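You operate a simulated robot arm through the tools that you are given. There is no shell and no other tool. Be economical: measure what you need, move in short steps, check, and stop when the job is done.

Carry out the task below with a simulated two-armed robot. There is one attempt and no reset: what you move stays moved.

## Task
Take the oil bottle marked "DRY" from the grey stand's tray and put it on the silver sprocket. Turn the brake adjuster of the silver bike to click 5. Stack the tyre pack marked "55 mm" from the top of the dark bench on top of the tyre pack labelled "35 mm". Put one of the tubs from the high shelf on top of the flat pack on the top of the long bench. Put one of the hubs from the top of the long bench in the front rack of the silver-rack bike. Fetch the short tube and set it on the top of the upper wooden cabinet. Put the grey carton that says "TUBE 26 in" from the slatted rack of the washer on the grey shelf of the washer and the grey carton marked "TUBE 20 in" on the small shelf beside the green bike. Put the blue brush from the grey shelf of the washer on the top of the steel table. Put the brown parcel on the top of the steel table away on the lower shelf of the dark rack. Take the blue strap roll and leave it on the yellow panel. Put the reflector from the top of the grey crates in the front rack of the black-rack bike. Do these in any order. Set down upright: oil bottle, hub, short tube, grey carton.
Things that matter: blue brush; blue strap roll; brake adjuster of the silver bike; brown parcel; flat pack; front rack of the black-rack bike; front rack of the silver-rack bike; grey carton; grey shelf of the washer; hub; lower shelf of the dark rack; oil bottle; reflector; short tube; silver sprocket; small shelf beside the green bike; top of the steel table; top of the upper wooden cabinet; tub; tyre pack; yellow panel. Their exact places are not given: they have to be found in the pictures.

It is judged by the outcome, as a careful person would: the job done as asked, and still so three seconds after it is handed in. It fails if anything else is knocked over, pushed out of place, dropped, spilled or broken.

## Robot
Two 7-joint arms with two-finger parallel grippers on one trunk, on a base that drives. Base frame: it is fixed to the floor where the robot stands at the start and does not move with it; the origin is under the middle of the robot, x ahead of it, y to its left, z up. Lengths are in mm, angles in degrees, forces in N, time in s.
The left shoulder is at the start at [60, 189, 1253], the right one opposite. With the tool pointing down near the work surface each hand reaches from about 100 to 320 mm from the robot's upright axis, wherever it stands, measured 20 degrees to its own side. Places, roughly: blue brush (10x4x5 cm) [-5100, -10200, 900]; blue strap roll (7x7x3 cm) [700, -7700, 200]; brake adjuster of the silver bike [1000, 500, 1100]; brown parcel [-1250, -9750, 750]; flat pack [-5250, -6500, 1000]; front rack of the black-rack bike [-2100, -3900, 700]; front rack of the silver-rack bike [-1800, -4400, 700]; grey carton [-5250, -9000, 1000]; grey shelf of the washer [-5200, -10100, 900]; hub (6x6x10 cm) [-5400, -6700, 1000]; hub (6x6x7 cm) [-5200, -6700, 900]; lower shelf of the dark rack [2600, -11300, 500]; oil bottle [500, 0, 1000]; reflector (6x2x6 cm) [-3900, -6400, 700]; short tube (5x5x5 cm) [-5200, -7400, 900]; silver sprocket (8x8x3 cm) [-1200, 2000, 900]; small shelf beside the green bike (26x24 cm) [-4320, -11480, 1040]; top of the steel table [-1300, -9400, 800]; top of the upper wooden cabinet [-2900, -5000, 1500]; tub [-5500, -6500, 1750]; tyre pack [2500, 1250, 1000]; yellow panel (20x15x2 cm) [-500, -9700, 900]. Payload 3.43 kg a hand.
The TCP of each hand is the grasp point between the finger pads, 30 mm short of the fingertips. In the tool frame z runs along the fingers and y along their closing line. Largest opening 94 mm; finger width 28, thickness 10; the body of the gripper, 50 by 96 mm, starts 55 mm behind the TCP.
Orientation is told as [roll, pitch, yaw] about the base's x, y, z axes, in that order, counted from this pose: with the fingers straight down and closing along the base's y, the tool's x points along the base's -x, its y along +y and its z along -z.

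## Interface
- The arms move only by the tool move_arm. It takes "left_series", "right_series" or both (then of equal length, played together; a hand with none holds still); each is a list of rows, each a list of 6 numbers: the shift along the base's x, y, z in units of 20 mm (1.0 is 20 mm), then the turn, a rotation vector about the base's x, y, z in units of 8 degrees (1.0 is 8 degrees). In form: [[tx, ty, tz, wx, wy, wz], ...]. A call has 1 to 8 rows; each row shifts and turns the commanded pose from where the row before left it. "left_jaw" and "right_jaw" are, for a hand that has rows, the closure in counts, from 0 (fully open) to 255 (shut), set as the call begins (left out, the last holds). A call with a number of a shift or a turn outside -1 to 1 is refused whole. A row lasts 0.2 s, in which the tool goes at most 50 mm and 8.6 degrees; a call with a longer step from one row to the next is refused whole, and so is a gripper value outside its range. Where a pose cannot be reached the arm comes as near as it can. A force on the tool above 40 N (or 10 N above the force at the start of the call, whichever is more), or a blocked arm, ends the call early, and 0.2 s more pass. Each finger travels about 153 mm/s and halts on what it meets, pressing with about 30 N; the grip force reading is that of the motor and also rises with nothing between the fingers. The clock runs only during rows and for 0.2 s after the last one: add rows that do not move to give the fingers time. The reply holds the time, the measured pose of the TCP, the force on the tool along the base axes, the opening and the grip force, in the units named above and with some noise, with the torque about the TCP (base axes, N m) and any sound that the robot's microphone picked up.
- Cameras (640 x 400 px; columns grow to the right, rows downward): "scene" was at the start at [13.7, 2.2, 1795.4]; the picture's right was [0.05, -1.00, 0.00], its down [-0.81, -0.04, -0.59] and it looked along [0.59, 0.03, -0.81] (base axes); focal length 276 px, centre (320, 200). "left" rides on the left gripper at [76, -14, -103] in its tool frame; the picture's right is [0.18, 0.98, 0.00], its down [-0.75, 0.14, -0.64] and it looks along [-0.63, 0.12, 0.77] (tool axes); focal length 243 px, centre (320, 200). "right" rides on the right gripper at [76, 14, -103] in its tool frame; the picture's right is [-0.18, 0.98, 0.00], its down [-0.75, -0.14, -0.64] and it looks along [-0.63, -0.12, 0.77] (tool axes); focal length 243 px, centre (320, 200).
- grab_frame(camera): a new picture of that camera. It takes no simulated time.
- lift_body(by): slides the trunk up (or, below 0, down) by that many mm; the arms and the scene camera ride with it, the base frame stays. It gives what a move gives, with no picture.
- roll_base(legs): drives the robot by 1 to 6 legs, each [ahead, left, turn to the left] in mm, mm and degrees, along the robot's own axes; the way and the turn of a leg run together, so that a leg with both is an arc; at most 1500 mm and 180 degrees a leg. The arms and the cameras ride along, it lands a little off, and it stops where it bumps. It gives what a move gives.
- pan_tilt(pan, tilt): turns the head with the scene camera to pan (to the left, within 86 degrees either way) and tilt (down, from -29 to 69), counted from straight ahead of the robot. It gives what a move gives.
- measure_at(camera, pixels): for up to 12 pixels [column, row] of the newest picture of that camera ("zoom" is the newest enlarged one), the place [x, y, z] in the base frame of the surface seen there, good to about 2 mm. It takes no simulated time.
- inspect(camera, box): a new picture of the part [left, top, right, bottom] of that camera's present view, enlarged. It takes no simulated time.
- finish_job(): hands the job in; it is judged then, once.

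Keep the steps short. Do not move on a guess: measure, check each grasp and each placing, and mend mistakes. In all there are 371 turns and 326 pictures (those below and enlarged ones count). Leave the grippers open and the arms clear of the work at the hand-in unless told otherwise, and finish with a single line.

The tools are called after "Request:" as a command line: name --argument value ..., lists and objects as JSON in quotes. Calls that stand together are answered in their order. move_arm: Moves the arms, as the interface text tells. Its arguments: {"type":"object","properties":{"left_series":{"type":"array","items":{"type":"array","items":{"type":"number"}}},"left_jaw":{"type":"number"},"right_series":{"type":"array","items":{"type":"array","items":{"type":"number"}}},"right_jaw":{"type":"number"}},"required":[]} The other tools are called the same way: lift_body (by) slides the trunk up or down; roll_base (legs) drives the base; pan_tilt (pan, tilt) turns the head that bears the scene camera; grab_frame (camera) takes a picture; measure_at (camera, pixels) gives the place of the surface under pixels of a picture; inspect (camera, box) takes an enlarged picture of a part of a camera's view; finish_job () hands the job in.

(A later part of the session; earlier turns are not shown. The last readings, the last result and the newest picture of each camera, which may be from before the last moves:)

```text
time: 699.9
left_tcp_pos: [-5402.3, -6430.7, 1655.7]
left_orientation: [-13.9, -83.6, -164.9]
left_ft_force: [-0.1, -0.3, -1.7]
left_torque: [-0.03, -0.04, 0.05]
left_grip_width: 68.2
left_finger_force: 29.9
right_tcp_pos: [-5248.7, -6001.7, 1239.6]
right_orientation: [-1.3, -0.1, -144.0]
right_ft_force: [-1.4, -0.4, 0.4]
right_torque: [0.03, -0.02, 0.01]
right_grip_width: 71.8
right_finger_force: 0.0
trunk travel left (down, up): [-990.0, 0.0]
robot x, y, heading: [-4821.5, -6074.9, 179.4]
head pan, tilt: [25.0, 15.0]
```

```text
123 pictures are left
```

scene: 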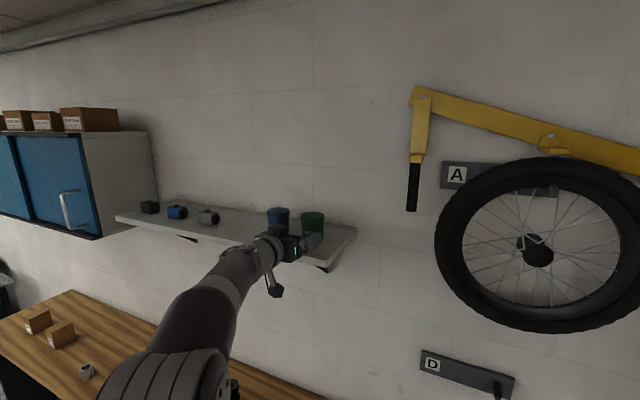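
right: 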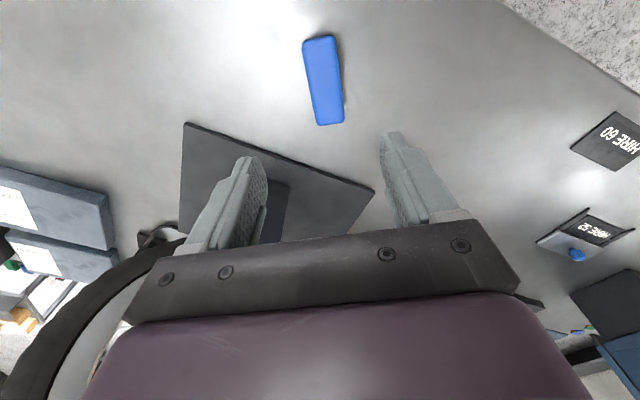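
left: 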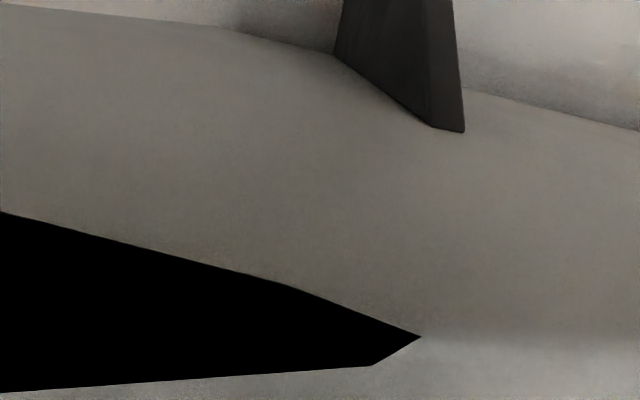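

Gripped (68 mm at the rim). Lift 30 mm with the arm and back out.

Request:
move_arm --left_series '[[0, 0, 0.5, 0, 0, 0], [0, 0, 0.5, 0, 0, 0], [0, 0, 0.5, 0, 0, 0], [0, 0, 0, 0, 0, 0]]'

Request:
roll_base --legs '[[-280, 0, 0]]'

Request:
grab_frame --camera "left"

Request:
grab_frame --camera "scene"

```text
time: 700.9
left_tcp_pos: [-5400.1, -6429.7, 1687.0]
left_orientation: [-14.3, -83.6, -164.7]
left_ft_force: [-0.3, 0.9, -2.6]
left_torque: [-0.01, 0.01, -0.05]
left_grip_width: 68.4
left_finger_force: 29.5
right_tcp_pos: [-5248.4, -6003.0, 1240.1]
right_orientation: [-1.3, 0.0, -144.0]
right_ft_force: [-0.3, -0.8, -0.1]
right_torque: [0.03, 0.0, -0.02]
right_grip_width: 71.6
right_finger_force: 0.1
trunk travel left (down, up): [-990.0, 0.0]
robot x, y, heading: [-4823.6, -6074.7, 179.4]
head pan, tilt: [25.0, 15.0]
```

```text
time: 702.8
left_tcp_pos: [-5123.9, -6433.9, 1684.4]
left_orientation: [-13.9, -83.4, -164.8]
left_ft_force: [-1.2, -0.2, -2.3]
left_torque: [0.02, 0.0, 0.02]
left_grip_width: 68.4
left_finger_force: 30.1
right_tcp_pos: [-4971.9, -6006.0, 1239.9]
right_orientation: [-1.3, 0.1, -143.8]
right_ft_force: [-0.6, 0.3, -1.1]
right_torque: [-0.01, -0.03, -0.01]
right_grip_width: 72.0
right_finger_force: 0.0
trunk travel left (down, up): [-990.0, 0.0]
robot x, y, heading: [-4544.7, -6081.9, 179.3]
head pan, tilt: [25.0, 15.0]
```

```text
122 pictures are left
```

left: 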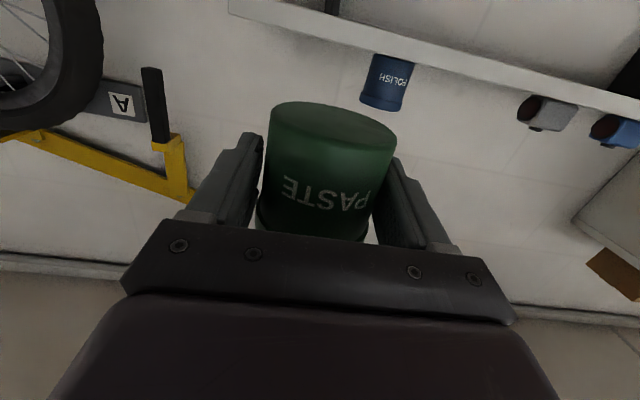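

```text
121 pictures are left
```

scene: 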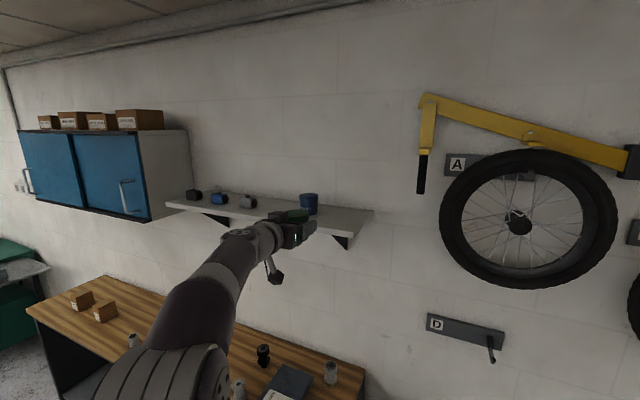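

Held. I look at the flat pack on the bench to measure it.

Request:
pan_tilt --pan 20 --tilt 38

Request:
grab_frame --camera "scene"

Request:
inspect --camera "scene" --box '[220, 190, 380, 290]'

```text
time: 703.7
left_tcp_pos: [-5119.6, -6433.6, 1686.8]
left_orientation: [-14.3, -83.7, -164.5]
left_ft_force: [0.5, 0.1, -1.6]
left_torque: [0.02, 0.01, -0.01]
left_grip_width: 68.4
left_finger_force: 29.8
right_tcp_pos: [-4969.2, -6006.5, 1241.2]
right_orientation: [-1.5, 0.0, -143.9]
right_ft_force: [-0.3, -0.2, -0.7]
right_torque: [0.01, 0.0, 0.02]
right_grip_width: 72.1
right_finger_force: 0.0
trunk travel left (down, up): [-990.0, 0.0]
robot x, y, heading: [-4545.2, -6076.4, 179.8]
head pan, tilt: [20.0, 38.0]
```

```text
120 pictures are left
```

scene: 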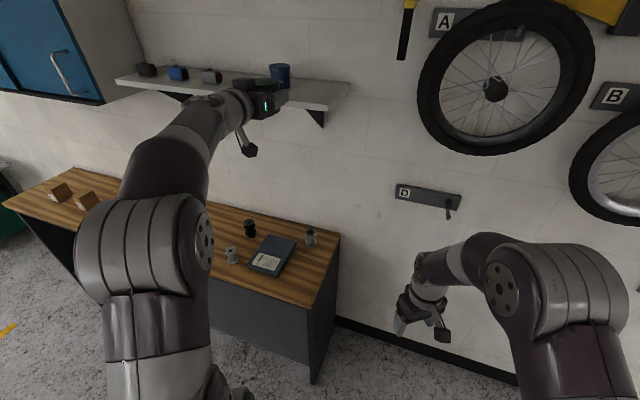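

```text
4.00 times, centred on (300, 240) of scene
```

zoom: 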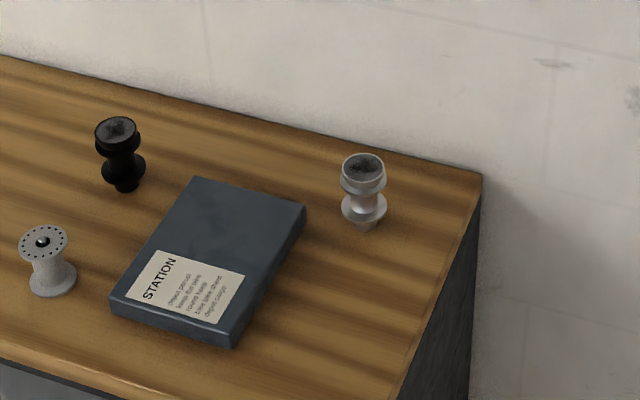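

Request:
measure_at --camera "zoom" --pixels '[[195, 183], [302, 208], [115, 298], [232, 335], [210, 255], [118, 125], [120, 185], [43, 240], [50, 285], [363, 165], [365, 222], [470, 180]]'

```text
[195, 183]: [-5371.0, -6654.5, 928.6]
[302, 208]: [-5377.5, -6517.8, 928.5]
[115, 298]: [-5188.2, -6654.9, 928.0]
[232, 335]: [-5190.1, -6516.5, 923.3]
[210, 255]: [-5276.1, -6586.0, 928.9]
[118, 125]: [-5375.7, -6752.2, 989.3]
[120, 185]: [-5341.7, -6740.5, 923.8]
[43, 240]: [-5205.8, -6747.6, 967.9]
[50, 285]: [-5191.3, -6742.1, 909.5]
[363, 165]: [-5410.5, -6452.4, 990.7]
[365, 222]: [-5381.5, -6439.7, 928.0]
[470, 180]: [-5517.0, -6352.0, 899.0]
```

Flat pack centre (−5282,−6586), top 928.5. Back off 150, strafe left 152, then lower the hand to just above.

Request:
roll_base --legs '[[-150, 0, 0], [0, 152, 0]]'

Request:
move_arm --left_series '[[0, 0, -1, 0, 0, 0], [0, 0, -1, 0, 0, 0], [0, 0, -1, 0, 0, 0], [0, 0, -1, 0, 0, 0], [0, 0, -1, 0, 0, 0], [0, 0, -1, 0, 0, 0], [0, 0, -1, 0, 0, 0], [0, 0, -1, 0, 0, 0]]'

Request:
lift_body --by -400

Request:
lift_body --by -125

Request:
pan_tilt --pan 15 --tilt 25

Request:
grab_frame --camera "scene"

```text
time: 705.0
left_tcp_pos: [-5004.5, -6429.7, 1690.1]
left_orientation: [-15.6, -83.8, -163.7]
left_ft_force: [1.1, 0.5, -1.1]
left_torque: [0.03, -0.03, -0.01]
left_grip_width: 68.2
left_finger_force: 30.5
right_tcp_pos: [-4851.5, -6001.8, 1244.2]
right_orientation: [-1.5, -0.3, -144.4]
right_ft_force: [0.8, 0.5, 0.5]
right_torque: [-0.01, 0.04, -0.01]
right_grip_width: 72.1
right_finger_force: 0.1
trunk travel left (down, up): [-990.0, 0.0]
robot x, y, heading: [-4435.5, -6074.1, 178.7]
head pan, tilt: [20.0, 38.0]
stopped in leg 1: the robot was blocked; the commanded pose is now the measured one
```

```text
time: 706.8
left_tcp_pos: [-5017.0, -6426.4, 1526.3]
left_orientation: [-14.1, -83.6, -165.2]
left_ft_force: [-0.7, -0.5, -1.6]
left_torque: [-0.01, -0.01, -0.02]
left_grip_width: 68.0
left_finger_force: 29.7
right_tcp_pos: [-4860.9, -6001.1, 1240.4]
right_orientation: [-1.3, 0.0, -144.4]
right_ft_force: [-0.7, -0.5, 0.6]
right_torque: [-0.01, -0.01, 0.0]
right_grip_width: 72.1
right_finger_force: 0.1
trunk travel left (down, up): [-990.0, 0.0]
robot x, y, heading: [-4433.1, -6076.1, 179.1]
head pan, tilt: [20.0, 38.0]
```

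```text
time: 710.6
left_tcp_pos: [-5016.5, -6426.0, 1125.6]
left_orientation: [-14.2, -83.6, -165.2]
left_ft_force: [0.5, -0.1, -1.2]
left_torque: [-0.01, -0.01, -0.01]
left_grip_width: 68.0
left_finger_force: 29.7
right_tcp_pos: [-4858.7, -6001.2, 840.9]
right_orientation: [-1.2, -0.1, -144.4]
right_ft_force: [0.1, -0.2, 0.0]
right_torque: [0.01, -0.01, 0.0]
right_grip_width: 72.2
right_finger_force: 0.1
trunk travel left (down, up): [-590.0, 400.0]
robot x, y, heading: [-4438.8, -6073.9, 178.7]
head pan, tilt: [20.0, 38.0]
```

```text
time: 712.2
left_tcp_pos: [-5016.6, -6425.4, 1001.0]
left_orientation: [-14.1, -83.6, -165.3]
left_ft_force: [0.8, -0.6, -2.1]
left_torque: [-0.03, 0.01, 0.04]
left_grip_width: 68.4
left_finger_force: 29.6
right_tcp_pos: [-4858.8, -6000.3, 716.4]
right_orientation: [-1.2, 0.0, -144.4]
right_ft_force: [0.9, 0.4, 0.4]
right_torque: [0.02, 0.0, 0.01]
right_grip_width: 72.0
right_finger_force: 0.1
trunk travel left (down, up): [-465.0, 525.0]
robot x, y, heading: [-4436.2, -6072.7, 179.0]
head pan, tilt: [20.0, 38.0]
```

```text
time: 712.9
left_tcp_pos: [-5016.8, -6427.3, 1000.0]
left_orientation: [-14.2, -83.5, -165.3]
left_ft_force: [0.3, 0.2, -1.9]
left_torque: [0.0, -0.02, 0.02]
left_grip_width: 67.9
left_finger_force: 30.1
right_tcp_pos: [-4859.1, -6001.1, 715.2]
right_orientation: [-1.3, -0.1, -144.5]
right_ft_force: [0.6, 0.0, -0.9]
right_torque: [-0.03, 0.02, 0.02]
right_grip_width: 71.8
right_finger_force: 0.1
trunk travel left (down, up): [-465.0, 525.0]
robot x, y, heading: [-4439.9, -6074.8, 179.0]
head pan, tilt: [15.0, 25.0]
```

```text
118 pictures are left
```

scene: 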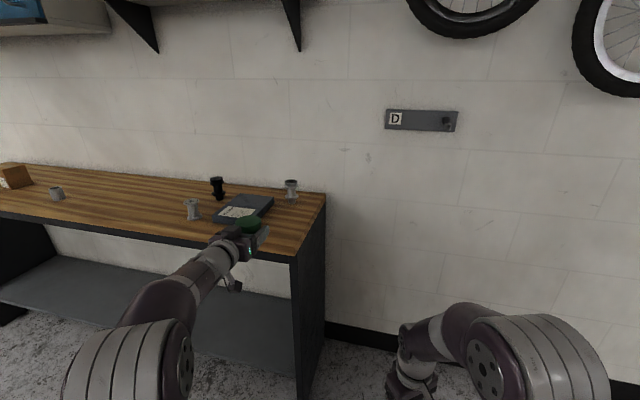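

I was blocked by the grey crates behind me (I'll check them). Move 25 ahead, strafe left 160 and look.

Request:
roll_base --legs '[[25, 0, 0.5], [0, 158, 0]]'

Request:
grab_frame --camera "left"

Request:
inspect --camera "scene" --box '[200, 150, 360, 290]'

```text
time: 714.8
left_tcp_pos: [-5039.4, -6593.2, 1001.0]
left_orientation: [-14.8, -83.4, -164.1]
left_ft_force: [-0.3, -0.6, -2.4]
left_torque: [-0.02, 0.01, -0.04]
left_grip_width: 68.3
left_finger_force: 30.2
right_tcp_pos: [-4886.6, -6165.2, 716.4]
right_orientation: [-1.4, -0.1, -143.9]
right_ft_force: [0.1, -0.4, 0.0]
right_torque: [-0.01, 0.02, -0.01]
right_grip_width: 71.9
right_finger_force: 0.0
trunk travel left (down, up): [-465.0, 525.0]
robot x, y, heading: [-4461.0, -6234.3, 179.7]
head pan, tilt: [15.0, 25.0]
```

```text
117 pictures are left
```

left: 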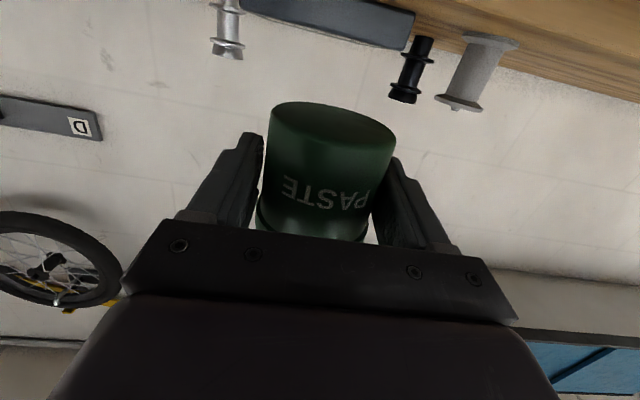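

```text
2.86 times, centred on (280, 220) of scene
```

zoom: 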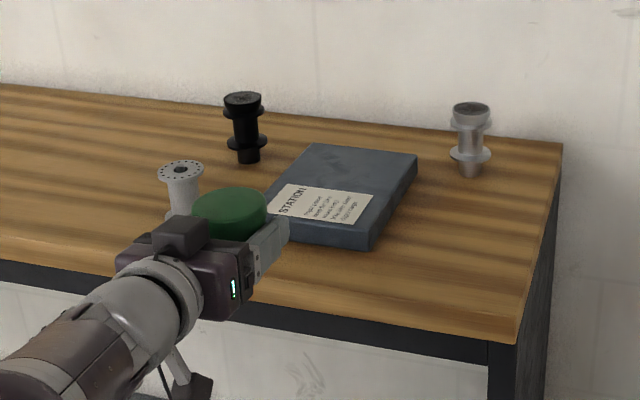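

Lined up. Drive ahead 231, then lower onto the pack.

Request:
roll_base --legs '[[231, -6, 0]]'

Request:
lift_body --by -25

Request:
inspect --camera "scene" --box '[200, 150, 360, 290]'

```text
time: 716.5
left_tcp_pos: [-5265.1, -6585.1, 999.4]
left_orientation: [-14.0, -83.5, -164.7]
left_ft_force: [-1.9, -0.9, -1.8]
left_torque: [0.0, 0.0, 0.03]
left_grip_width: 68.2
left_finger_force: 30.1
right_tcp_pos: [-5113.3, -6158.4, 715.4]
right_orientation: [-1.3, 0.1, -143.7]
right_ft_force: [-1.6, 0.8, 0.2]
right_torque: [0.0, 0.01, 0.01]
right_grip_width: 71.7
right_finger_force: 0.0
trunk travel left (down, up): [-465.0, 525.0]
robot x, y, heading: [-4686.8, -6226.4, 179.4]
head pan, tilt: [15.0, 25.0]
```

```text
time: 717.0
left_tcp_pos: [-5262.3, -6584.4, 994.2]
left_orientation: [-12.0, -85.1, -166.9]
left_ft_force: [4.2, 2.2, 11.0]
left_torque: [0.39, -1.95, 0.22]
left_grip_width: 67.8
left_finger_force: 30.3
right_tcp_pos: [-5111.3, -6156.7, 694.8]
right_orientation: [-1.3, 0.0, -143.8]
right_ft_force: [-0.9, -0.5, -0.5]
right_torque: [0.0, -0.03, 0.0]
right_grip_width: 71.6
right_finger_force: 0.1
trunk travel left (down, up): [-444.0, 546.0]
robot x, y, heading: [-4689.0, -6231.3, 179.9]
head pan, tilt: [15.0, 25.0]
stopped: the force on the tool passed its limit at 49 N (the readings are from after the stop); the commanded pose is now the measured one
```

```text
2.86 times, centred on (280, 220) of scene
```

zoom: 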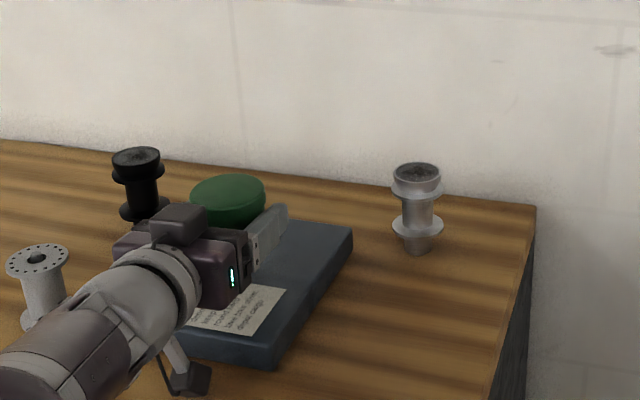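

The stalk camera under the hand touches the bench before the tub reaches the pack. I'll set the tub on the bench's front edge (camera hanging off the edge), then regrasp it with the hand tilted 25° down.

Request:
lift_body --by 50

Request:
roll_base --legs '[[-108, 0, 0], [0, -140, 0]]'

Request:
inspect --camera "scene" --box '[200, 150, 400, 290]'

```text
time: 718.0
left_tcp_pos: [-5265.3, -6585.3, 1042.1]
left_orientation: [-12.1, -84.7, -166.7]
left_ft_force: [0.1, 0.2, -1.6]
left_torque: [-0.02, -0.03, 0.0]
left_grip_width: 68.1
left_finger_force: 29.7
right_tcp_pos: [-5112.0, -6157.2, 745.9]
right_orientation: [-1.3, 0.0, -143.8]
right_ft_force: [-0.1, 0.2, 0.1]
right_torque: [0.04, -0.02, 0.01]
right_grip_width: 71.9
right_finger_force: 0.1
trunk travel left (down, up): [-494.0, 496.0]
robot x, y, heading: [-4689.2, -6225.9, 179.8]
head pan, tilt: [15.0, 25.0]
```

```text
time: 720.1
left_tcp_pos: [-5153.6, -6449.8, 1041.8]
left_orientation: [-11.2, -84.8, -167.3]
left_ft_force: [-0.1, 0.7, -2.7]
left_torque: [-0.01, 0.01, 0.05]
left_grip_width: 67.9
left_finger_force: 30.1
right_tcp_pos: [-5002.8, -6019.6, 745.2]
right_orientation: [-1.3, 0.0, -143.6]
right_ft_force: [-0.7, 1.2, 0.5]
right_torque: [-0.04, 0.0, 0.01]
right_grip_width: 71.5
right_finger_force: 0.0
trunk travel left (down, up): [-494.0, 496.0]
robot x, y, heading: [-4585.4, -6091.1, 180.0]
head pan, tilt: [15.0, 25.0]
```

```text
2.86 times, centred on (300, 220) of scene
```

zoom: 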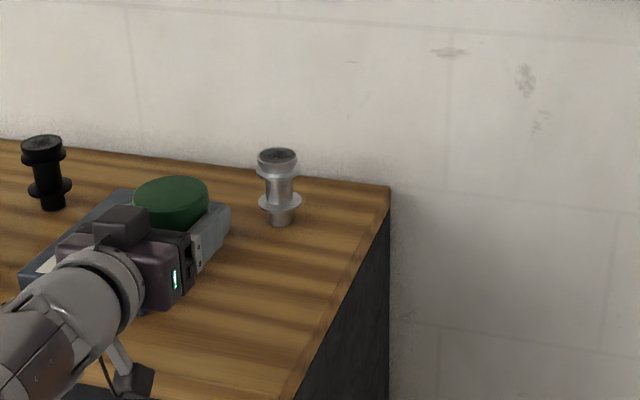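

Position is good. Lower 115 mm, then in small steps to contact.

Request:
lift_body --by -114

Request:
lift_body --by -4

Request:
lift_body --by -3

Request:
inspect --camera "scene" --box '[200, 150, 400, 290]'

```text
time: 721.5
left_tcp_pos: [-5153.0, -6450.9, 931.9]
left_orientation: [-11.7, -85.4, -166.8]
left_ft_force: [-1.2, -3.8, 17.3]
left_torque: [-0.03, 0.11, 0.02]
left_grip_width: 67.2
left_finger_force: 29.6
right_tcp_pos: [-5003.6, -6021.0, 632.2]
right_orientation: [-1.4, -0.2, -143.6]
right_ft_force: [-0.3, -0.8, -0.3]
right_torque: [0.0, -0.02, 0.03]
right_grip_width: 72.1
right_finger_force: 0.0
trunk travel left (down, up): [-380.0, 610.0]
robot x, y, heading: [-4578.3, -6087.2, 179.9]
head pan, tilt: [15.0, 25.0]
```

```text
time: 722.0
left_tcp_pos: [-5152.4, -6448.9, 926.2]
left_orientation: [-11.9, -85.1, -166.7]
left_ft_force: [5.0, -3.8, 19.3]
left_torque: [-0.01, 0.21, -0.01]
left_grip_width: 65.7
left_finger_force: 29.8
right_tcp_pos: [-5000.9, -6020.7, 628.3]
right_orientation: [-1.4, -0.3, -143.6]
right_ft_force: [0.7, -0.1, 0.2]
right_torque: [-0.02, 0.0, 0.01]
right_grip_width: 72.1
right_finger_force: 0.1
trunk travel left (down, up): [-376.0, 614.0]
robot x, y, heading: [-4579.6, -6091.5, 180.0]
head pan, tilt: [15.0, 25.0]
```

```text
time: 722.6
left_tcp_pos: [-5151.4, -6449.3, 922.8]
left_orientation: [-12.1, -85.1, -166.5]
left_ft_force: [7.8, -3.7, 19.6]
left_torque: [-0.05, 0.29, 0.08]
left_grip_width: 65.0
left_finger_force: 30.1
right_tcp_pos: [-5000.9, -6020.2, 625.5]
right_orientation: [-1.4, -0.2, -143.6]
right_ft_force: [-0.1, -0.4, 0.3]
right_torque: [0.0, -0.01, 0.07]
right_grip_width: 71.7
right_finger_force: 0.0
trunk travel left (down, up): [-373.0, 617.0]
robot x, y, heading: [-4581.1, -6087.5, 179.9]
head pan, tilt: [15.0, 25.0]
```

```text
2.86 times, centred on (300, 220) of scene
```

zoom: 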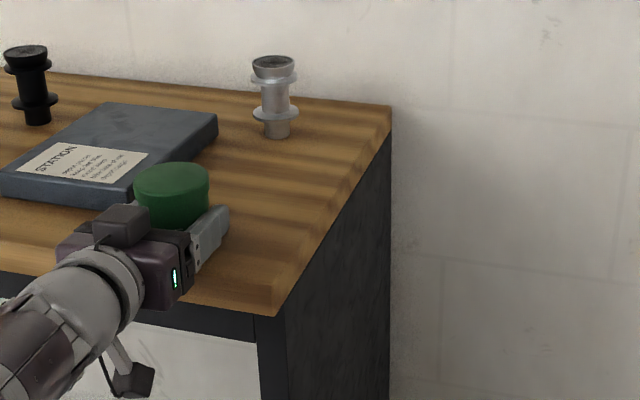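

The tub stands on the bench. Release, back out, and tilt the hand 22° down.

Request:
move_arm --left_series '[[0, 0, 0, 0, 0, 0], [0, 0, 0, 0, 0, 0], [0, 0, 0, 0, 0, 0]]' --left_jaw 0

Request:
roll_base --legs '[[-120, 0, 0]]'

Request:
move_arm --left_series '[[0, 0, 0.5, 0, -1, 0], [0, 0, 0.5, 0, -1, 0], [0, 0, 0.5, 0, -1, 0], [0, 0, 0, 0, 0, 0]]'

Request:
inspect --camera "scene" --box '[200, 120, 400, 260]'

Request:
measure_at --camera "zoom" --pixels '[[200, 200], [172, 140], [215, 140], [260, 250], [150, 100], [100, 150]]'

```text
time: 723.4
left_tcp_pos: [-5155.0, -6449.9, 919.9]
left_orientation: [-12.2, -84.8, -166.4]
left_ft_force: [0.1, 0.4, -0.9]
left_torque: [0.0, -0.01, 0.03]
left_grip_width: 94.0
left_finger_force: 0.1
right_tcp_pos: [-5004.0, -6021.8, 624.4]
right_orientation: [-1.4, 0.0, -143.6]
right_ft_force: [-0.4, 0.5, 0.2]
right_torque: [0.0, 0.01, -0.01]
right_grip_width: 72.0
right_finger_force: 0.1
trunk travel left (down, up): [-373.0, 617.0]
robot x, y, heading: [-4579.1, -6090.0, 179.9]
head pan, tilt: [15.0, 25.0]
```

```text
time: 724.6
left_tcp_pos: [-5033.2, -6450.0, 920.5]
left_orientation: [-12.0, -85.0, -166.4]
left_ft_force: [1.0, 1.7, -0.7]
left_torque: [0.02, -0.02, 0.01]
left_grip_width: 94.0
left_finger_force: 0.1
right_tcp_pos: [-4881.8, -6021.7, 625.6]
right_orientation: [-1.5, -0.1, -143.5]
right_ft_force: [0.5, 0.8, 0.0]
right_torque: [-0.05, 0.0, 0.02]
right_grip_width: 71.6
right_finger_force: 0.1
trunk travel left (down, up): [-373.0, 617.0]
robot x, y, heading: [-4462.0, -6090.1, 180.1]
head pan, tilt: [15.0, 25.0]
```

```text
time: 725.6
left_tcp_pos: [-5033.5, -6449.7, 949.9]
left_orientation: [-0.8, -60.8, -177.5]
left_ft_force: [0.3, -0.3, -0.2]
left_torque: [0.0, 0.01, 0.01]
left_grip_width: 93.8
left_finger_force: 0.1
right_tcp_pos: [-4882.0, -6022.5, 625.5]
right_orientation: [-1.3, 0.0, -143.5]
right_ft_force: [-0.2, 0.2, -0.8]
right_torque: [-0.02, 0.01, 0.03]
right_grip_width: 72.0
right_finger_force: 0.1
trunk travel left (down, up): [-373.0, 617.0]
robot x, y, heading: [-4455.9, -6091.4, 179.9]
head pan, tilt: [15.0, 25.0]
```

```text
2.86 times, centred on (300, 190) of scene
```

zoom: 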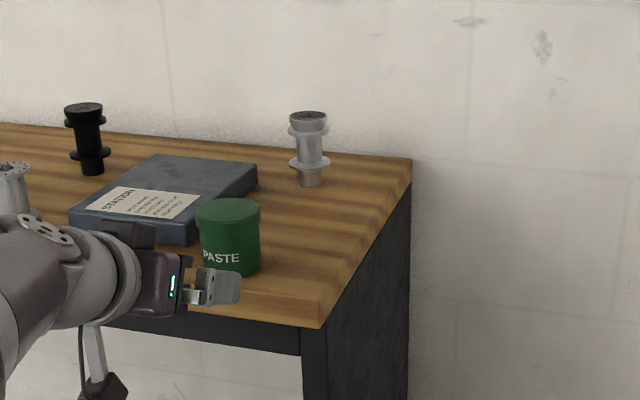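

```text
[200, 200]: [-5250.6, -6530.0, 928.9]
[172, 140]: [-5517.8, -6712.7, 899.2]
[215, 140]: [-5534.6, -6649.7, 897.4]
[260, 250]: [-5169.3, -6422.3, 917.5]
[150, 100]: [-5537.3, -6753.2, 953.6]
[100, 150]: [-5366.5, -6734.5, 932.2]
```

Tub at (−5155,−6450). Lower 14 mm, drive in 118, grip.

Request:
lift_body --by -14

Request:
roll_base --legs '[[117, 0, 0]]'

Request:
inspect --camera "scene" --box '[200, 120, 400, 260]'

Request:
grab_frame --camera "left"

```text
time: 726.2
left_tcp_pos: [-5033.7, -6449.6, 936.9]
left_orientation: [-0.8, -61.0, -177.5]
left_ft_force: [-0.5, 0.4, -0.9]
left_torque: [0.0, -0.02, -0.01]
left_grip_width: 94.0
left_finger_force: 0.1
right_tcp_pos: [-4882.3, -6022.2, 610.0]
right_orientation: [-1.3, 0.0, -143.6]
right_ft_force: [0.0, -0.3, -0.4]
right_torque: [0.01, 0.0, 0.01]
right_grip_width: 72.0
right_finger_force: 0.1
trunk travel left (down, up): [-359.0, 631.0]
robot x, y, heading: [-4454.4, -6091.5, 179.9]
head pan, tilt: [15.0, 25.0]
```

```text
time: 727.4
left_tcp_pos: [-5151.5, -6448.2, 936.5]
left_orientation: [-0.8, -61.0, -177.7]
left_ft_force: [0.0, 0.2, 0.6]
left_torque: [0.02, -0.01, 0.0]
left_grip_width: 94.2
left_finger_force: 0.1
right_tcp_pos: [-4999.8, -6019.7, 609.8]
right_orientation: [-1.3, 0.1, -143.7]
right_ft_force: [-0.6, 0.1, -0.5]
right_torque: [-0.02, 0.02, -0.02]
right_grip_width: 71.9
right_finger_force: 0.1
trunk travel left (down, up): [-359.0, 631.0]
robot x, y, heading: [-4574.1, -6090.1, 180.0]
head pan, tilt: [15.0, 25.0]
```

```text
2.86 times, centred on (300, 190) of scene
```

zoom: 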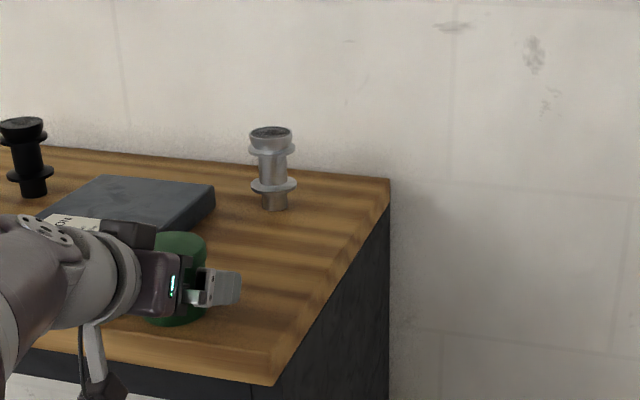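

```text
110 pictures are left
```

left: 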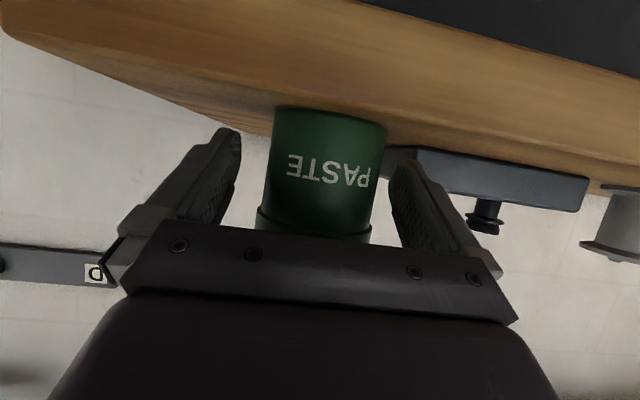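

Grip and lift 80 mm; then move over the pack.

Request:
move_arm --left_series '[[0, 0, 0, 0, 0, 0], [0, 0, 0, 0, 0, 0], [0, 0, 0, 0, 0, 0]]' --left_jaw 255

Request:
lift_body --by 80

Request:
roll_base --legs '[[0, 138, 0], [120, 0, 0]]'

Request:
inspect --camera "scene" --box '[160, 130, 360, 270]'

```text
time: 728.2
left_tcp_pos: [-5150.8, -6448.2, 937.2]
left_orientation: [-0.8, -61.0, -177.8]
left_ft_force: [-0.6, 0.7, 1.9]
left_torque: [0.06, -0.01, -0.01]
left_grip_width: 67.7
left_finger_force: 30.1
right_tcp_pos: [-4998.5, -6020.5, 610.0]
right_orientation: [-1.3, 0.0, -143.7]
right_ft_force: [-0.2, -0.1, -0.5]
right_torque: [-0.02, 0.02, 0.01]
right_grip_width: 71.7
right_finger_force: 0.0
trunk travel left (down, up): [-359.0, 631.0]
robot x, y, heading: [-4576.0, -6090.5, 179.9]
head pan, tilt: [15.0, 25.0]
```

```text
time: 729.4
left_tcp_pos: [-5152.2, -6448.5, 1015.9]
left_orientation: [-0.7, -60.8, -177.6]
left_ft_force: [-0.8, 0.2, -1.9]
left_torque: [-0.02, -0.06, -0.02]
left_grip_width: 67.7
left_finger_force: 29.5
right_tcp_pos: [-4999.8, -6020.5, 690.6]
right_orientation: [-1.3, 0.0, -143.7]
right_ft_force: [0.0, -0.3, 0.7]
right_torque: [0.01, 0.0, 0.03]
right_grip_width: 71.6
right_finger_force: 0.1
trunk travel left (down, up): [-439.0, 551.0]
robot x, y, heading: [-4572.7, -6090.2, 179.7]
head pan, tilt: [15.0, 25.0]
```

```text
time: 731.6
left_tcp_pos: [-5274.8, -6583.2, 1014.8]
left_orientation: [-0.8, -60.8, -177.7]
left_ft_force: [-1.4, 0.3, -2.7]
left_torque: [0.0, -0.02, 0.03]
left_grip_width: 67.8
left_finger_force: 30.4
right_tcp_pos: [-5122.1, -6156.4, 689.3]
right_orientation: [-1.3, 0.0, -143.9]
right_ft_force: [-1.2, -0.4, 0.4]
right_torque: [0.01, -0.05, -0.03]
right_grip_width: 71.8
right_finger_force: 0.0
trunk travel left (down, up): [-439.0, 551.0]
robot x, y, heading: [-4700.0, -6225.4, 179.6]
head pan, tilt: [15.0, 25.0]
```

```text
2.86 times, centred on (260, 200) of scene
```

zoom: 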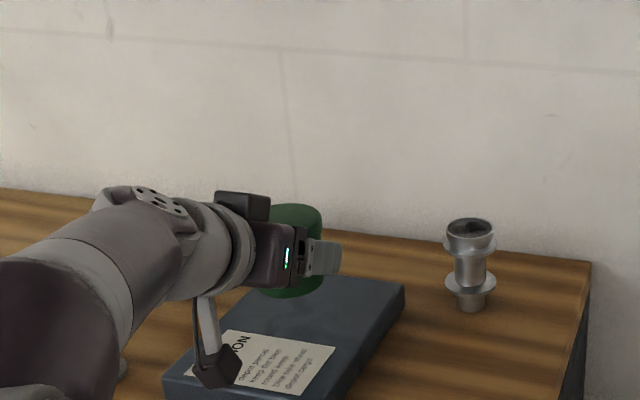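

Lower 42 mm, then gently to contact.

Request:
lift_body --by -42

Request:
lift_body --by -4

Request:
inspect --camera "scene" --box '[180, 150, 360, 290]'

```text
time: 732.4
left_tcp_pos: [-5273.0, -6582.8, 975.3]
left_orientation: [-0.8, -60.8, -177.6]
left_ft_force: [-0.4, 0.1, -1.3]
left_torque: [0.01, -0.02, 0.0]
left_grip_width: 67.3
left_finger_force: 29.8
right_tcp_pos: [-5121.3, -6154.5, 648.6]
right_orientation: [-1.3, 0.0, -143.8]
right_ft_force: [-0.4, 0.3, -0.6]
right_torque: [0.01, -0.02, -0.03]
right_grip_width: 71.7
right_finger_force: 0.0
trunk travel left (down, up): [-397.0, 593.0]
robot x, y, heading: [-4699.5, -6224.4, 179.9]
head pan, tilt: [15.0, 25.0]
```

```text
time: 732.9
left_tcp_pos: [-5274.4, -6582.7, 969.8]
left_orientation: [-0.9, -60.9, -177.8]
left_ft_force: [0.0, 0.4, -1.2]
left_torque: [0.0, -0.02, -0.02]
left_grip_width: 67.7
left_finger_force: 29.7
right_tcp_pos: [-5121.5, -6154.3, 644.9]
right_orientation: [-1.3, 0.0, -143.8]
right_ft_force: [-0.4, -0.5, -0.4]
right_torque: [-0.02, -0.01, -0.01]
right_grip_width: 71.8
right_finger_force: 0.0
trunk travel left (down, up): [-393.0, 597.0]
robot x, y, heading: [-4697.6, -6230.9, 179.5]
head pan, tilt: [15.0, 25.0]
```

```text
2.86 times, centred on (270, 220) of scene
```

zoom: 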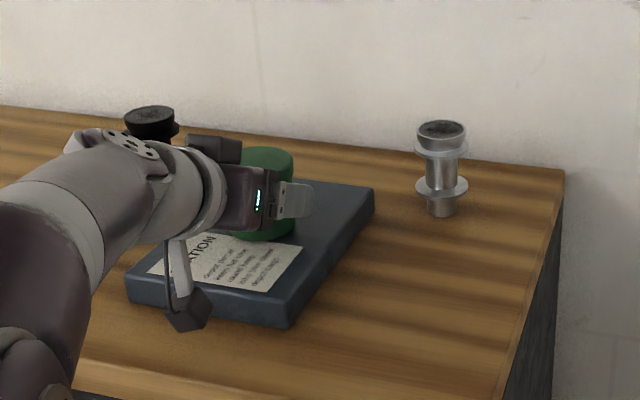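

Request:
lift_body --by -3

Request:
lift_body --by -2

```text
time: 733.5
left_tcp_pos: [-5273.6, -6583.8, 967.6]
left_orientation: [-0.7, -60.9, -177.7]
left_ft_force: [-0.2, 0.1, -1.9]
left_torque: [0.01, -0.01, -0.04]
left_grip_width: 67.6
left_finger_force: 30.1
right_tcp_pos: [-5120.2, -6155.3, 641.4]
right_orientation: [-1.3, -0.1, -143.8]
right_ft_force: [0.4, 0.0, -0.2]
right_torque: [0.0, -0.02, 0.01]
right_grip_width: 71.8
right_finger_force: 0.0
trunk travel left (down, up): [-390.0, 600.0]
robot x, y, heading: [-4696.1, -6224.3, 179.9]
head pan, tilt: [15.0, 25.0]
```

```text
time: 734.0
left_tcp_pos: [-5272.6, -6584.0, 966.8]
left_orientation: [-0.8, -61.1, -177.7]
left_ft_force: [-2.2, -0.5, 3.2]
left_torque: [0.1, 0.04, 0.09]
left_grip_width: 67.8
left_finger_force: 29.7
right_tcp_pos: [-5121.3, -6155.0, 640.8]
right_orientation: [-1.3, 0.0, -143.9]
right_ft_force: [-0.8, -0.1, -0.6]
right_torque: [-0.02, 0.02, -0.02]
right_grip_width: 71.9
right_finger_force: 0.1
trunk travel left (down, up): [-388.0, 602.0]
robot x, y, heading: [-4695.0, -6225.8, 179.6]
head pan, tilt: [15.0, 25.0]
```

Contact. Release and back out.

Request:
move_arm --left_series '[[0, 0, 0, 0, 0, 0], [0, 0, 0, 0, 0, 0], [0, 0, 0, 0, 0, 0]]' --left_jaw 0

Request:
roll_base --legs '[[-200, 0, 0]]'

Request:
grab_frame --camera "scene"

```text
time: 734.8
left_tcp_pos: [-5274.0, -6582.6, 964.7]
left_orientation: [-0.8, -61.0, -177.7]
left_ft_force: [1.0, 0.5, 0.1]
left_torque: [-0.01, -0.01, 0.0]
left_grip_width: 94.0
left_finger_force: 0.1
right_tcp_pos: [-5121.2, -6155.2, 639.0]
right_orientation: [-1.4, 0.0, -143.8]
right_ft_force: [0.2, 0.0, -0.1]
right_torque: [0.02, 0.0, 0.03]
right_grip_width: 72.0
right_finger_force: 0.1
trunk travel left (down, up): [-388.0, 602.0]
robot x, y, heading: [-4697.5, -6224.1, 179.8]
head pan, tilt: [15.0, 25.0]
```

```text
time: 736.4
left_tcp_pos: [-5071.2, -6585.1, 966.4]
left_orientation: [-0.8, -61.1, -177.7]
left_ft_force: [0.4, 0.9, 0.0]
left_torque: [-0.01, 0.02, 0.0]
left_grip_width: 93.9
left_finger_force: 0.0
right_tcp_pos: [-4919.6, -6155.0, 639.9]
right_orientation: [-1.4, -0.1, -143.7]
right_ft_force: [0.6, 0.2, 0.3]
right_torque: [0.0, -0.01, -0.01]
right_grip_width: 72.3
right_finger_force: 0.0
trunk travel left (down, up): [-388.0, 602.0]
robot x, y, heading: [-4495.5, -6230.1, 179.9]
head pan, tilt: [15.0, 25.0]
```

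```text
107 pictures are left
```

scene: 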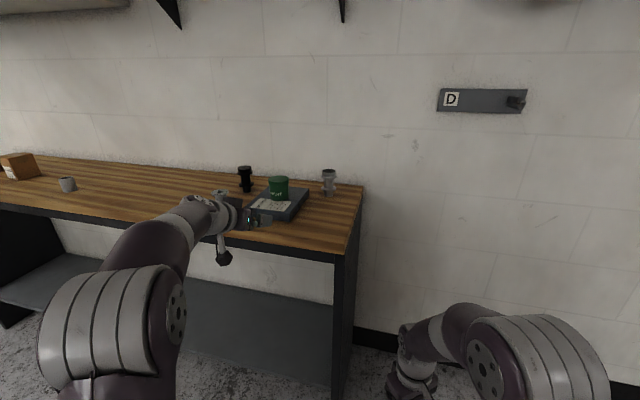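

The tub stands on the flat pack. Next the short tube (left hand) — I retract/raise the right hand, and strafe left to it.

Request:
move_arm --right_series '[[1, 0, 1, 0, 0, 0], [1, 0, 1, 0, 0, 0], [1, 0, 1, 0, 0, 0], [1, 0, 1, 0, 0, 0], [0, 0, 1, 0, 0, 0], [0, 0, 1, 0, 0, 0]]' --right_jaw 0

Request:
roll_base --legs '[[0, 815, 0]]'

Request:
pan_tilt --pan 25 --tilt 35

Request:
grab_frame --camera "scene"

```text
time: 737.8
left_tcp_pos: [-5070.9, -6585.3, 965.0]
left_orientation: [-0.8, -61.1, -177.6]
left_ft_force: [0.0, -0.4, 0.4]
left_torque: [-0.01, 0.01, 0.0]
left_grip_width: 93.9
left_finger_force: 0.2
right_tcp_pos: [-4839.9, -6157.5, 758.3]
right_orientation: [-1.4, 0.0, -143.7]
right_ft_force: [-0.5, 0.3, -0.3]
right_torque: [0.01, 0.0, 0.04]
right_grip_width: 93.8
right_finger_force: 0.0
trunk travel left (down, up): [-388.0, 602.0]
robot x, y, heading: [-4494.5, -6224.6, 179.6]
head pan, tilt: [15.0, 25.0]
```

```text
time: 742.1
left_tcp_pos: [-5077.1, -7396.4, 964.1]
left_orientation: [-0.8, -60.8, -177.6]
left_ft_force: [-0.2, 0.8, 0.2]
left_torque: [0.01, 0.01, 0.01]
left_grip_width: 93.9
left_finger_force: 0.0
right_tcp_pos: [-4844.8, -6967.8, 759.1]
right_orientation: [-1.2, 0.0, -143.9]
right_ft_force: [0.7, -0.5, 0.8]
right_torque: [0.01, 0.0, -0.01]
right_grip_width: 94.0
right_finger_force: 0.0
trunk travel left (down, up): [-388.0, 602.0]
robot x, y, heading: [-4501.3, -7037.1, 179.8]
head pan, tilt: [15.0, 25.0]
```

```text
time: 742.8
left_tcp_pos: [-5076.2, -7395.9, 966.0]
left_orientation: [-0.8, -61.0, -177.7]
left_ft_force: [-0.4, 0.0, -0.3]
left_torque: [-0.01, 0.04, 0.04]
left_grip_width: 94.1
left_finger_force: 0.1
right_tcp_pos: [-4845.2, -6968.2, 758.4]
right_orientation: [-1.2, 0.0, -143.8]
right_ft_force: [-0.3, 0.6, -0.2]
right_torque: [-0.03, -0.02, -0.01]
right_grip_width: 94.0
right_finger_force: 0.1
trunk travel left (down, up): [-388.0, 602.0]
robot x, y, heading: [-4502.4, -7036.7, 179.7]
head pan, tilt: [25.0, 35.0]
```

```text
106 pictures are left
```

scene: 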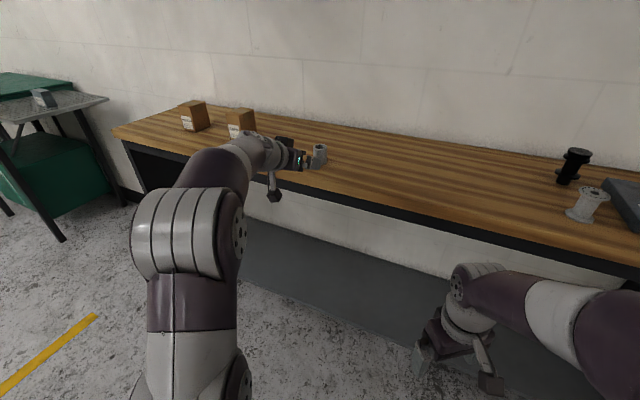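

Request:
measure_at --camera "scene" --pixels '[[320, 147], [318, 155], [325, 150], [320, 163], [330, 175], [340, 200], [588, 195], [585, 212]]'

Request:
grab_frame --camera "left"

```text
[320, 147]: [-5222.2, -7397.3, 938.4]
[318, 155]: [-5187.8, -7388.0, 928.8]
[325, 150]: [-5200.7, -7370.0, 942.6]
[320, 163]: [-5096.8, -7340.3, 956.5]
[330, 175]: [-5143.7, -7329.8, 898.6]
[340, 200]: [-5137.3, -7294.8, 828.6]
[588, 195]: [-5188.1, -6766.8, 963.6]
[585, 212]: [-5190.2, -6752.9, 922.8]
```

```text
105 pictures are left
```

left: 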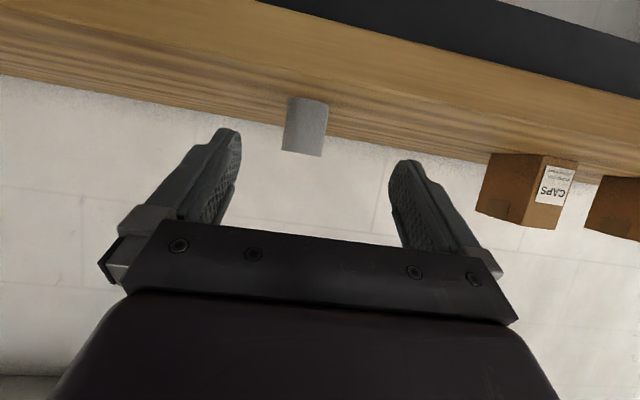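

Request:
measure_at --camera "left" --pixels '[[305, 125], [288, 125], [323, 125], [305, 145], [305, 105]]'

```text
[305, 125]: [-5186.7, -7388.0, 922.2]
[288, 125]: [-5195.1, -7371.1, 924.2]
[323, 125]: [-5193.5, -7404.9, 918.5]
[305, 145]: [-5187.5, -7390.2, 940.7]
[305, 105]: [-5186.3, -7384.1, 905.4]
```

Tube centre (−5211,−7388), z 898–945. I tilt the hand to 45° so the stalk clears the bench, then approach.

Request:
move_arm --left_series '[[0, 0.2, 0, 0, -1, 0], [0, 0.2, 0, 0, -1, 0], [0, 0, 0, 0, 0, 0]]'

Request:
lift_body --by -33

Request:
roll_base --legs '[[128, 0, 0]]'

Request:
grab_frame --camera "left"

```text
time: 743.6
left_tcp_pos: [-5077.1, -7390.1, 964.9]
left_orientation: [0.1, -45.0, -178.3]
left_ft_force: [0.2, -0.8, 0.4]
left_torque: [0.01, 0.01, 0.02]
left_grip_width: 94.1
left_finger_force: 0.0
right_tcp_pos: [-4845.4, -6968.1, 758.6]
right_orientation: [-1.3, -0.1, -143.8]
right_ft_force: [0.2, -0.7, -1.0]
right_torque: [-0.04, 0.01, 0.01]
right_grip_width: 94.0
right_finger_force: 0.0
trunk travel left (down, up): [-388.0, 602.0]
robot x, y, heading: [-4503.1, -7036.9, 179.6]
head pan, tilt: [25.0, 35.0]
```

```text
time: 744.4
left_tcp_pos: [-5077.1, -7388.3, 931.0]
left_orientation: [0.1, -45.0, -178.4]
left_ft_force: [0.3, 0.8, -0.1]
left_torque: [0.0, 0.02, 0.0]
left_grip_width: 94.1
left_finger_force: 0.2
right_tcp_pos: [-4844.2, -6968.2, 725.9]
right_orientation: [-1.4, 0.0, -143.7]
right_ft_force: [0.7, 0.6, -0.5]
right_torque: [-0.03, 0.01, 0.0]
right_grip_width: 93.9
right_finger_force: 0.1
trunk travel left (down, up): [-355.0, 635.0]
robot x, y, heading: [-4499.6, -7038.6, 179.7]
head pan, tilt: [25.0, 35.0]
```

```text
time: 745.7
left_tcp_pos: [-5205.6, -7385.2, 930.8]
left_orientation: [0.0, -44.9, -178.5]
left_ft_force: [0.6, 0.0, -0.4]
left_torque: [-0.02, 0.01, 0.01]
left_grip_width: 94.0
left_finger_force: 0.0
right_tcp_pos: [-4972.4, -6967.1, 725.3]
right_orientation: [-1.2, 0.0, -143.9]
right_ft_force: [0.3, 0.3, 0.0]
right_torque: [0.01, 0.03, 0.0]
right_grip_width: 94.0
right_finger_force: 0.1
trunk travel left (down, up): [-355.0, 635.0]
robot x, y, heading: [-4627.8, -7033.6, 179.5]
head pan, tilt: [25.0, 35.0]
```

```text
104 pictures are left
```

left: 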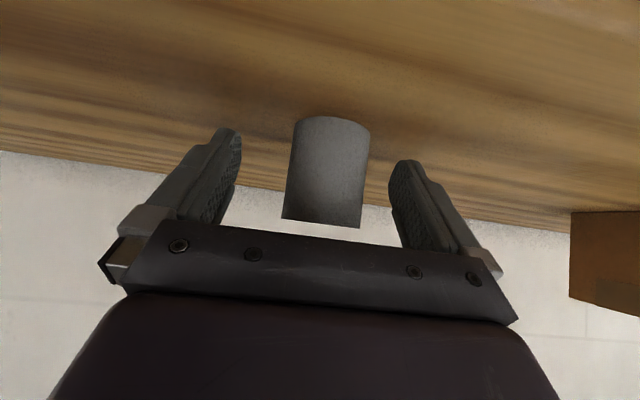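

Tube is between the fingers. Close and lift.

Request:
move_arm --left_series '[[0, 0, 0, 0, 0, 0], [0, 0, 0, 0, 0, 0], [0, 0, 0, 0, 0, 0]]' --left_jaw 255

Request:
lift_body --by 120

Request:
grab_frame --camera "left"

```text
time: 746.5
left_tcp_pos: [-5205.2, -7386.6, 931.1]
left_orientation: [0.0, -45.1, -178.5]
left_ft_force: [-1.2, -1.1, 1.5]
left_torque: [0.02, 0.02, 0.02]
left_grip_width: 45.1
left_finger_force: 30.4
right_tcp_pos: [-4972.0, -6967.1, 725.4]
right_orientation: [-1.3, 0.0, -143.9]
right_ft_force: [-0.4, 0.4, 0.6]
right_torque: [0.0, 0.01, 0.01]
right_grip_width: 94.0
right_finger_force: 0.1
trunk travel left (down, up): [-355.0, 635.0]
robot x, y, heading: [-4627.7, -7034.6, 179.4]
head pan, tilt: [25.0, 35.0]
```

```text
time: 748.0
left_tcp_pos: [-5205.6, -7385.7, 1049.9]
left_orientation: [0.1, -44.9, -178.5]
left_ft_force: [-0.3, -0.2, -1.4]
left_torque: [0.01, 0.03, 0.02]
left_grip_width: 44.9
left_finger_force: 29.5
right_tcp_pos: [-4973.6, -6966.9, 845.1]
right_orientation: [-1.4, 0.1, -144.0]
right_ft_force: [0.6, 0.0, 0.0]
right_torque: [0.01, 0.0, 0.01]
right_grip_width: 94.0
right_finger_force: 0.1
trunk travel left (down, up): [-475.0, 515.0]
robot x, y, heading: [-4628.2, -7036.5, 179.6]
head pan, tilt: [25.0, 35.0]
```

```text
103 pictures are left
```

left: 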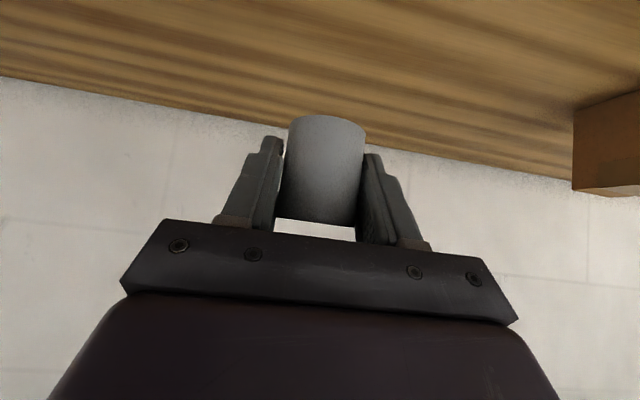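

Held. Now the grey hub with the right hand: raise, strafe right 216, extend the arm, and look.

Request:
lift_body --by 190

Request:
roll_base --legs '[[60, -216, 0]]'

Request:
move_arm --right_series '[[-1, 0, 0, 0, 0, 0], [-1, 0, 0, 0, 0, 0], [-1, 0, 0, 0, 0, 0], [-1, 0, 0, 0, 0, 0], [-1, 0, 0, 0, 0, 0], [-1, 0, 0, 0, 0, 0], [-1, 0, 0, 0, 0, 0], [-0.8, 0, 0, 0, 0, 0]]'

Request:
grab_frame --camera "right"

```text
time: 750.1
left_tcp_pos: [-5206.0, -7387.2, 1241.4]
left_orientation: [0.1, -45.0, -178.5]
left_ft_force: [-0.2, 0.8, -3.5]
left_torque: [0.03, -0.01, -0.01]
left_grip_width: 44.7
left_finger_force: 30.0
right_tcp_pos: [-4973.3, -6966.5, 1036.0]
right_orientation: [-1.3, 0.0, -143.8]
right_ft_force: [-0.3, 0.7, 0.2]
right_torque: [0.01, 0.03, -0.03]
right_grip_width: 93.8
right_finger_force: 0.1
trunk travel left (down, up): [-665.0, 325.0]
robot x, y, heading: [-4630.3, -7038.3, 179.6]
head pan, tilt: [25.0, 35.0]
```

```text
time: 751.8
left_tcp_pos: [-5265.1, -7171.3, 1240.4]
left_orientation: [0.1, -45.0, -178.5]
left_ft_force: [0.6, 0.3, -1.1]
left_torque: [0.01, -0.01, 0.03]
left_grip_width: 45.1
left_finger_force: 30.2
right_tcp_pos: [-5031.4, -6752.3, 1035.6]
right_orientation: [-1.3, 0.0, -143.9]
right_ft_force: [1.0, 0.9, -0.3]
right_torque: [0.01, 0.0, 0.0]
right_grip_width: 93.8
right_finger_force: 0.1
trunk travel left (down, up): [-665.0, 325.0]
robot x, y, heading: [-4684.4, -6821.4, 179.7]
head pan, tilt: [25.0, 35.0]
```

```text
time: 753.6
left_tcp_pos: [-5265.7, -7171.0, 1240.8]
left_orientation: [0.1, -44.9, -178.5]
left_ft_force: [-0.3, 0.0, -2.4]
left_torque: [0.01, 0.0, 0.05]
left_grip_width: 44.8
left_finger_force: 30.3
right_tcp_pos: [-5173.4, -6748.2, 1016.0]
right_orientation: [-1.3, 0.0, -143.8]
right_ft_force: [0.5, -0.6, -0.4]
right_torque: [-0.01, 0.0, -0.06]
right_grip_width: 94.0
right_finger_force: 0.1
right hand out of reach, approached as far as the arm can: row 7, 8
trunk travel left (down, up): [-665.0, 325.0]
robot x, y, heading: [-4685.8, -6818.9, 179.6]
head pan, tilt: [25.0, 35.0]
```

```text
102 pictures are left
```

right: 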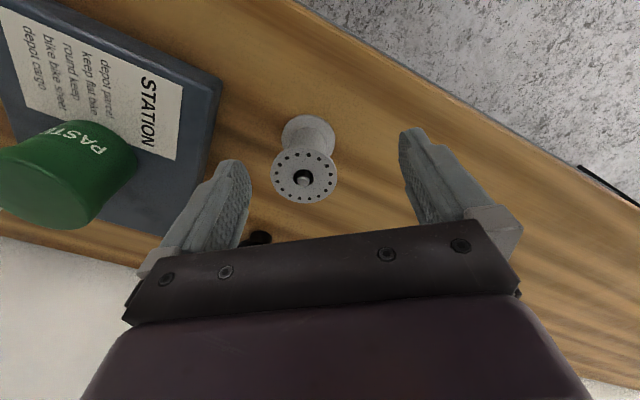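

Request:
measure_at --camera "right" --pixels '[[275, 178], [334, 175], [304, 152], [305, 199], [290, 170], [320, 185], [300, 120]]'

```text
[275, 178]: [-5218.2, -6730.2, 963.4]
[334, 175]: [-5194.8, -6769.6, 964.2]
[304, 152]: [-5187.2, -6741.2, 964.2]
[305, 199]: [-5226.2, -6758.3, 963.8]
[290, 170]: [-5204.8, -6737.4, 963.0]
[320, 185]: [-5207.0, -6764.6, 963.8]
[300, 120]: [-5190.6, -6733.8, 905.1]
```

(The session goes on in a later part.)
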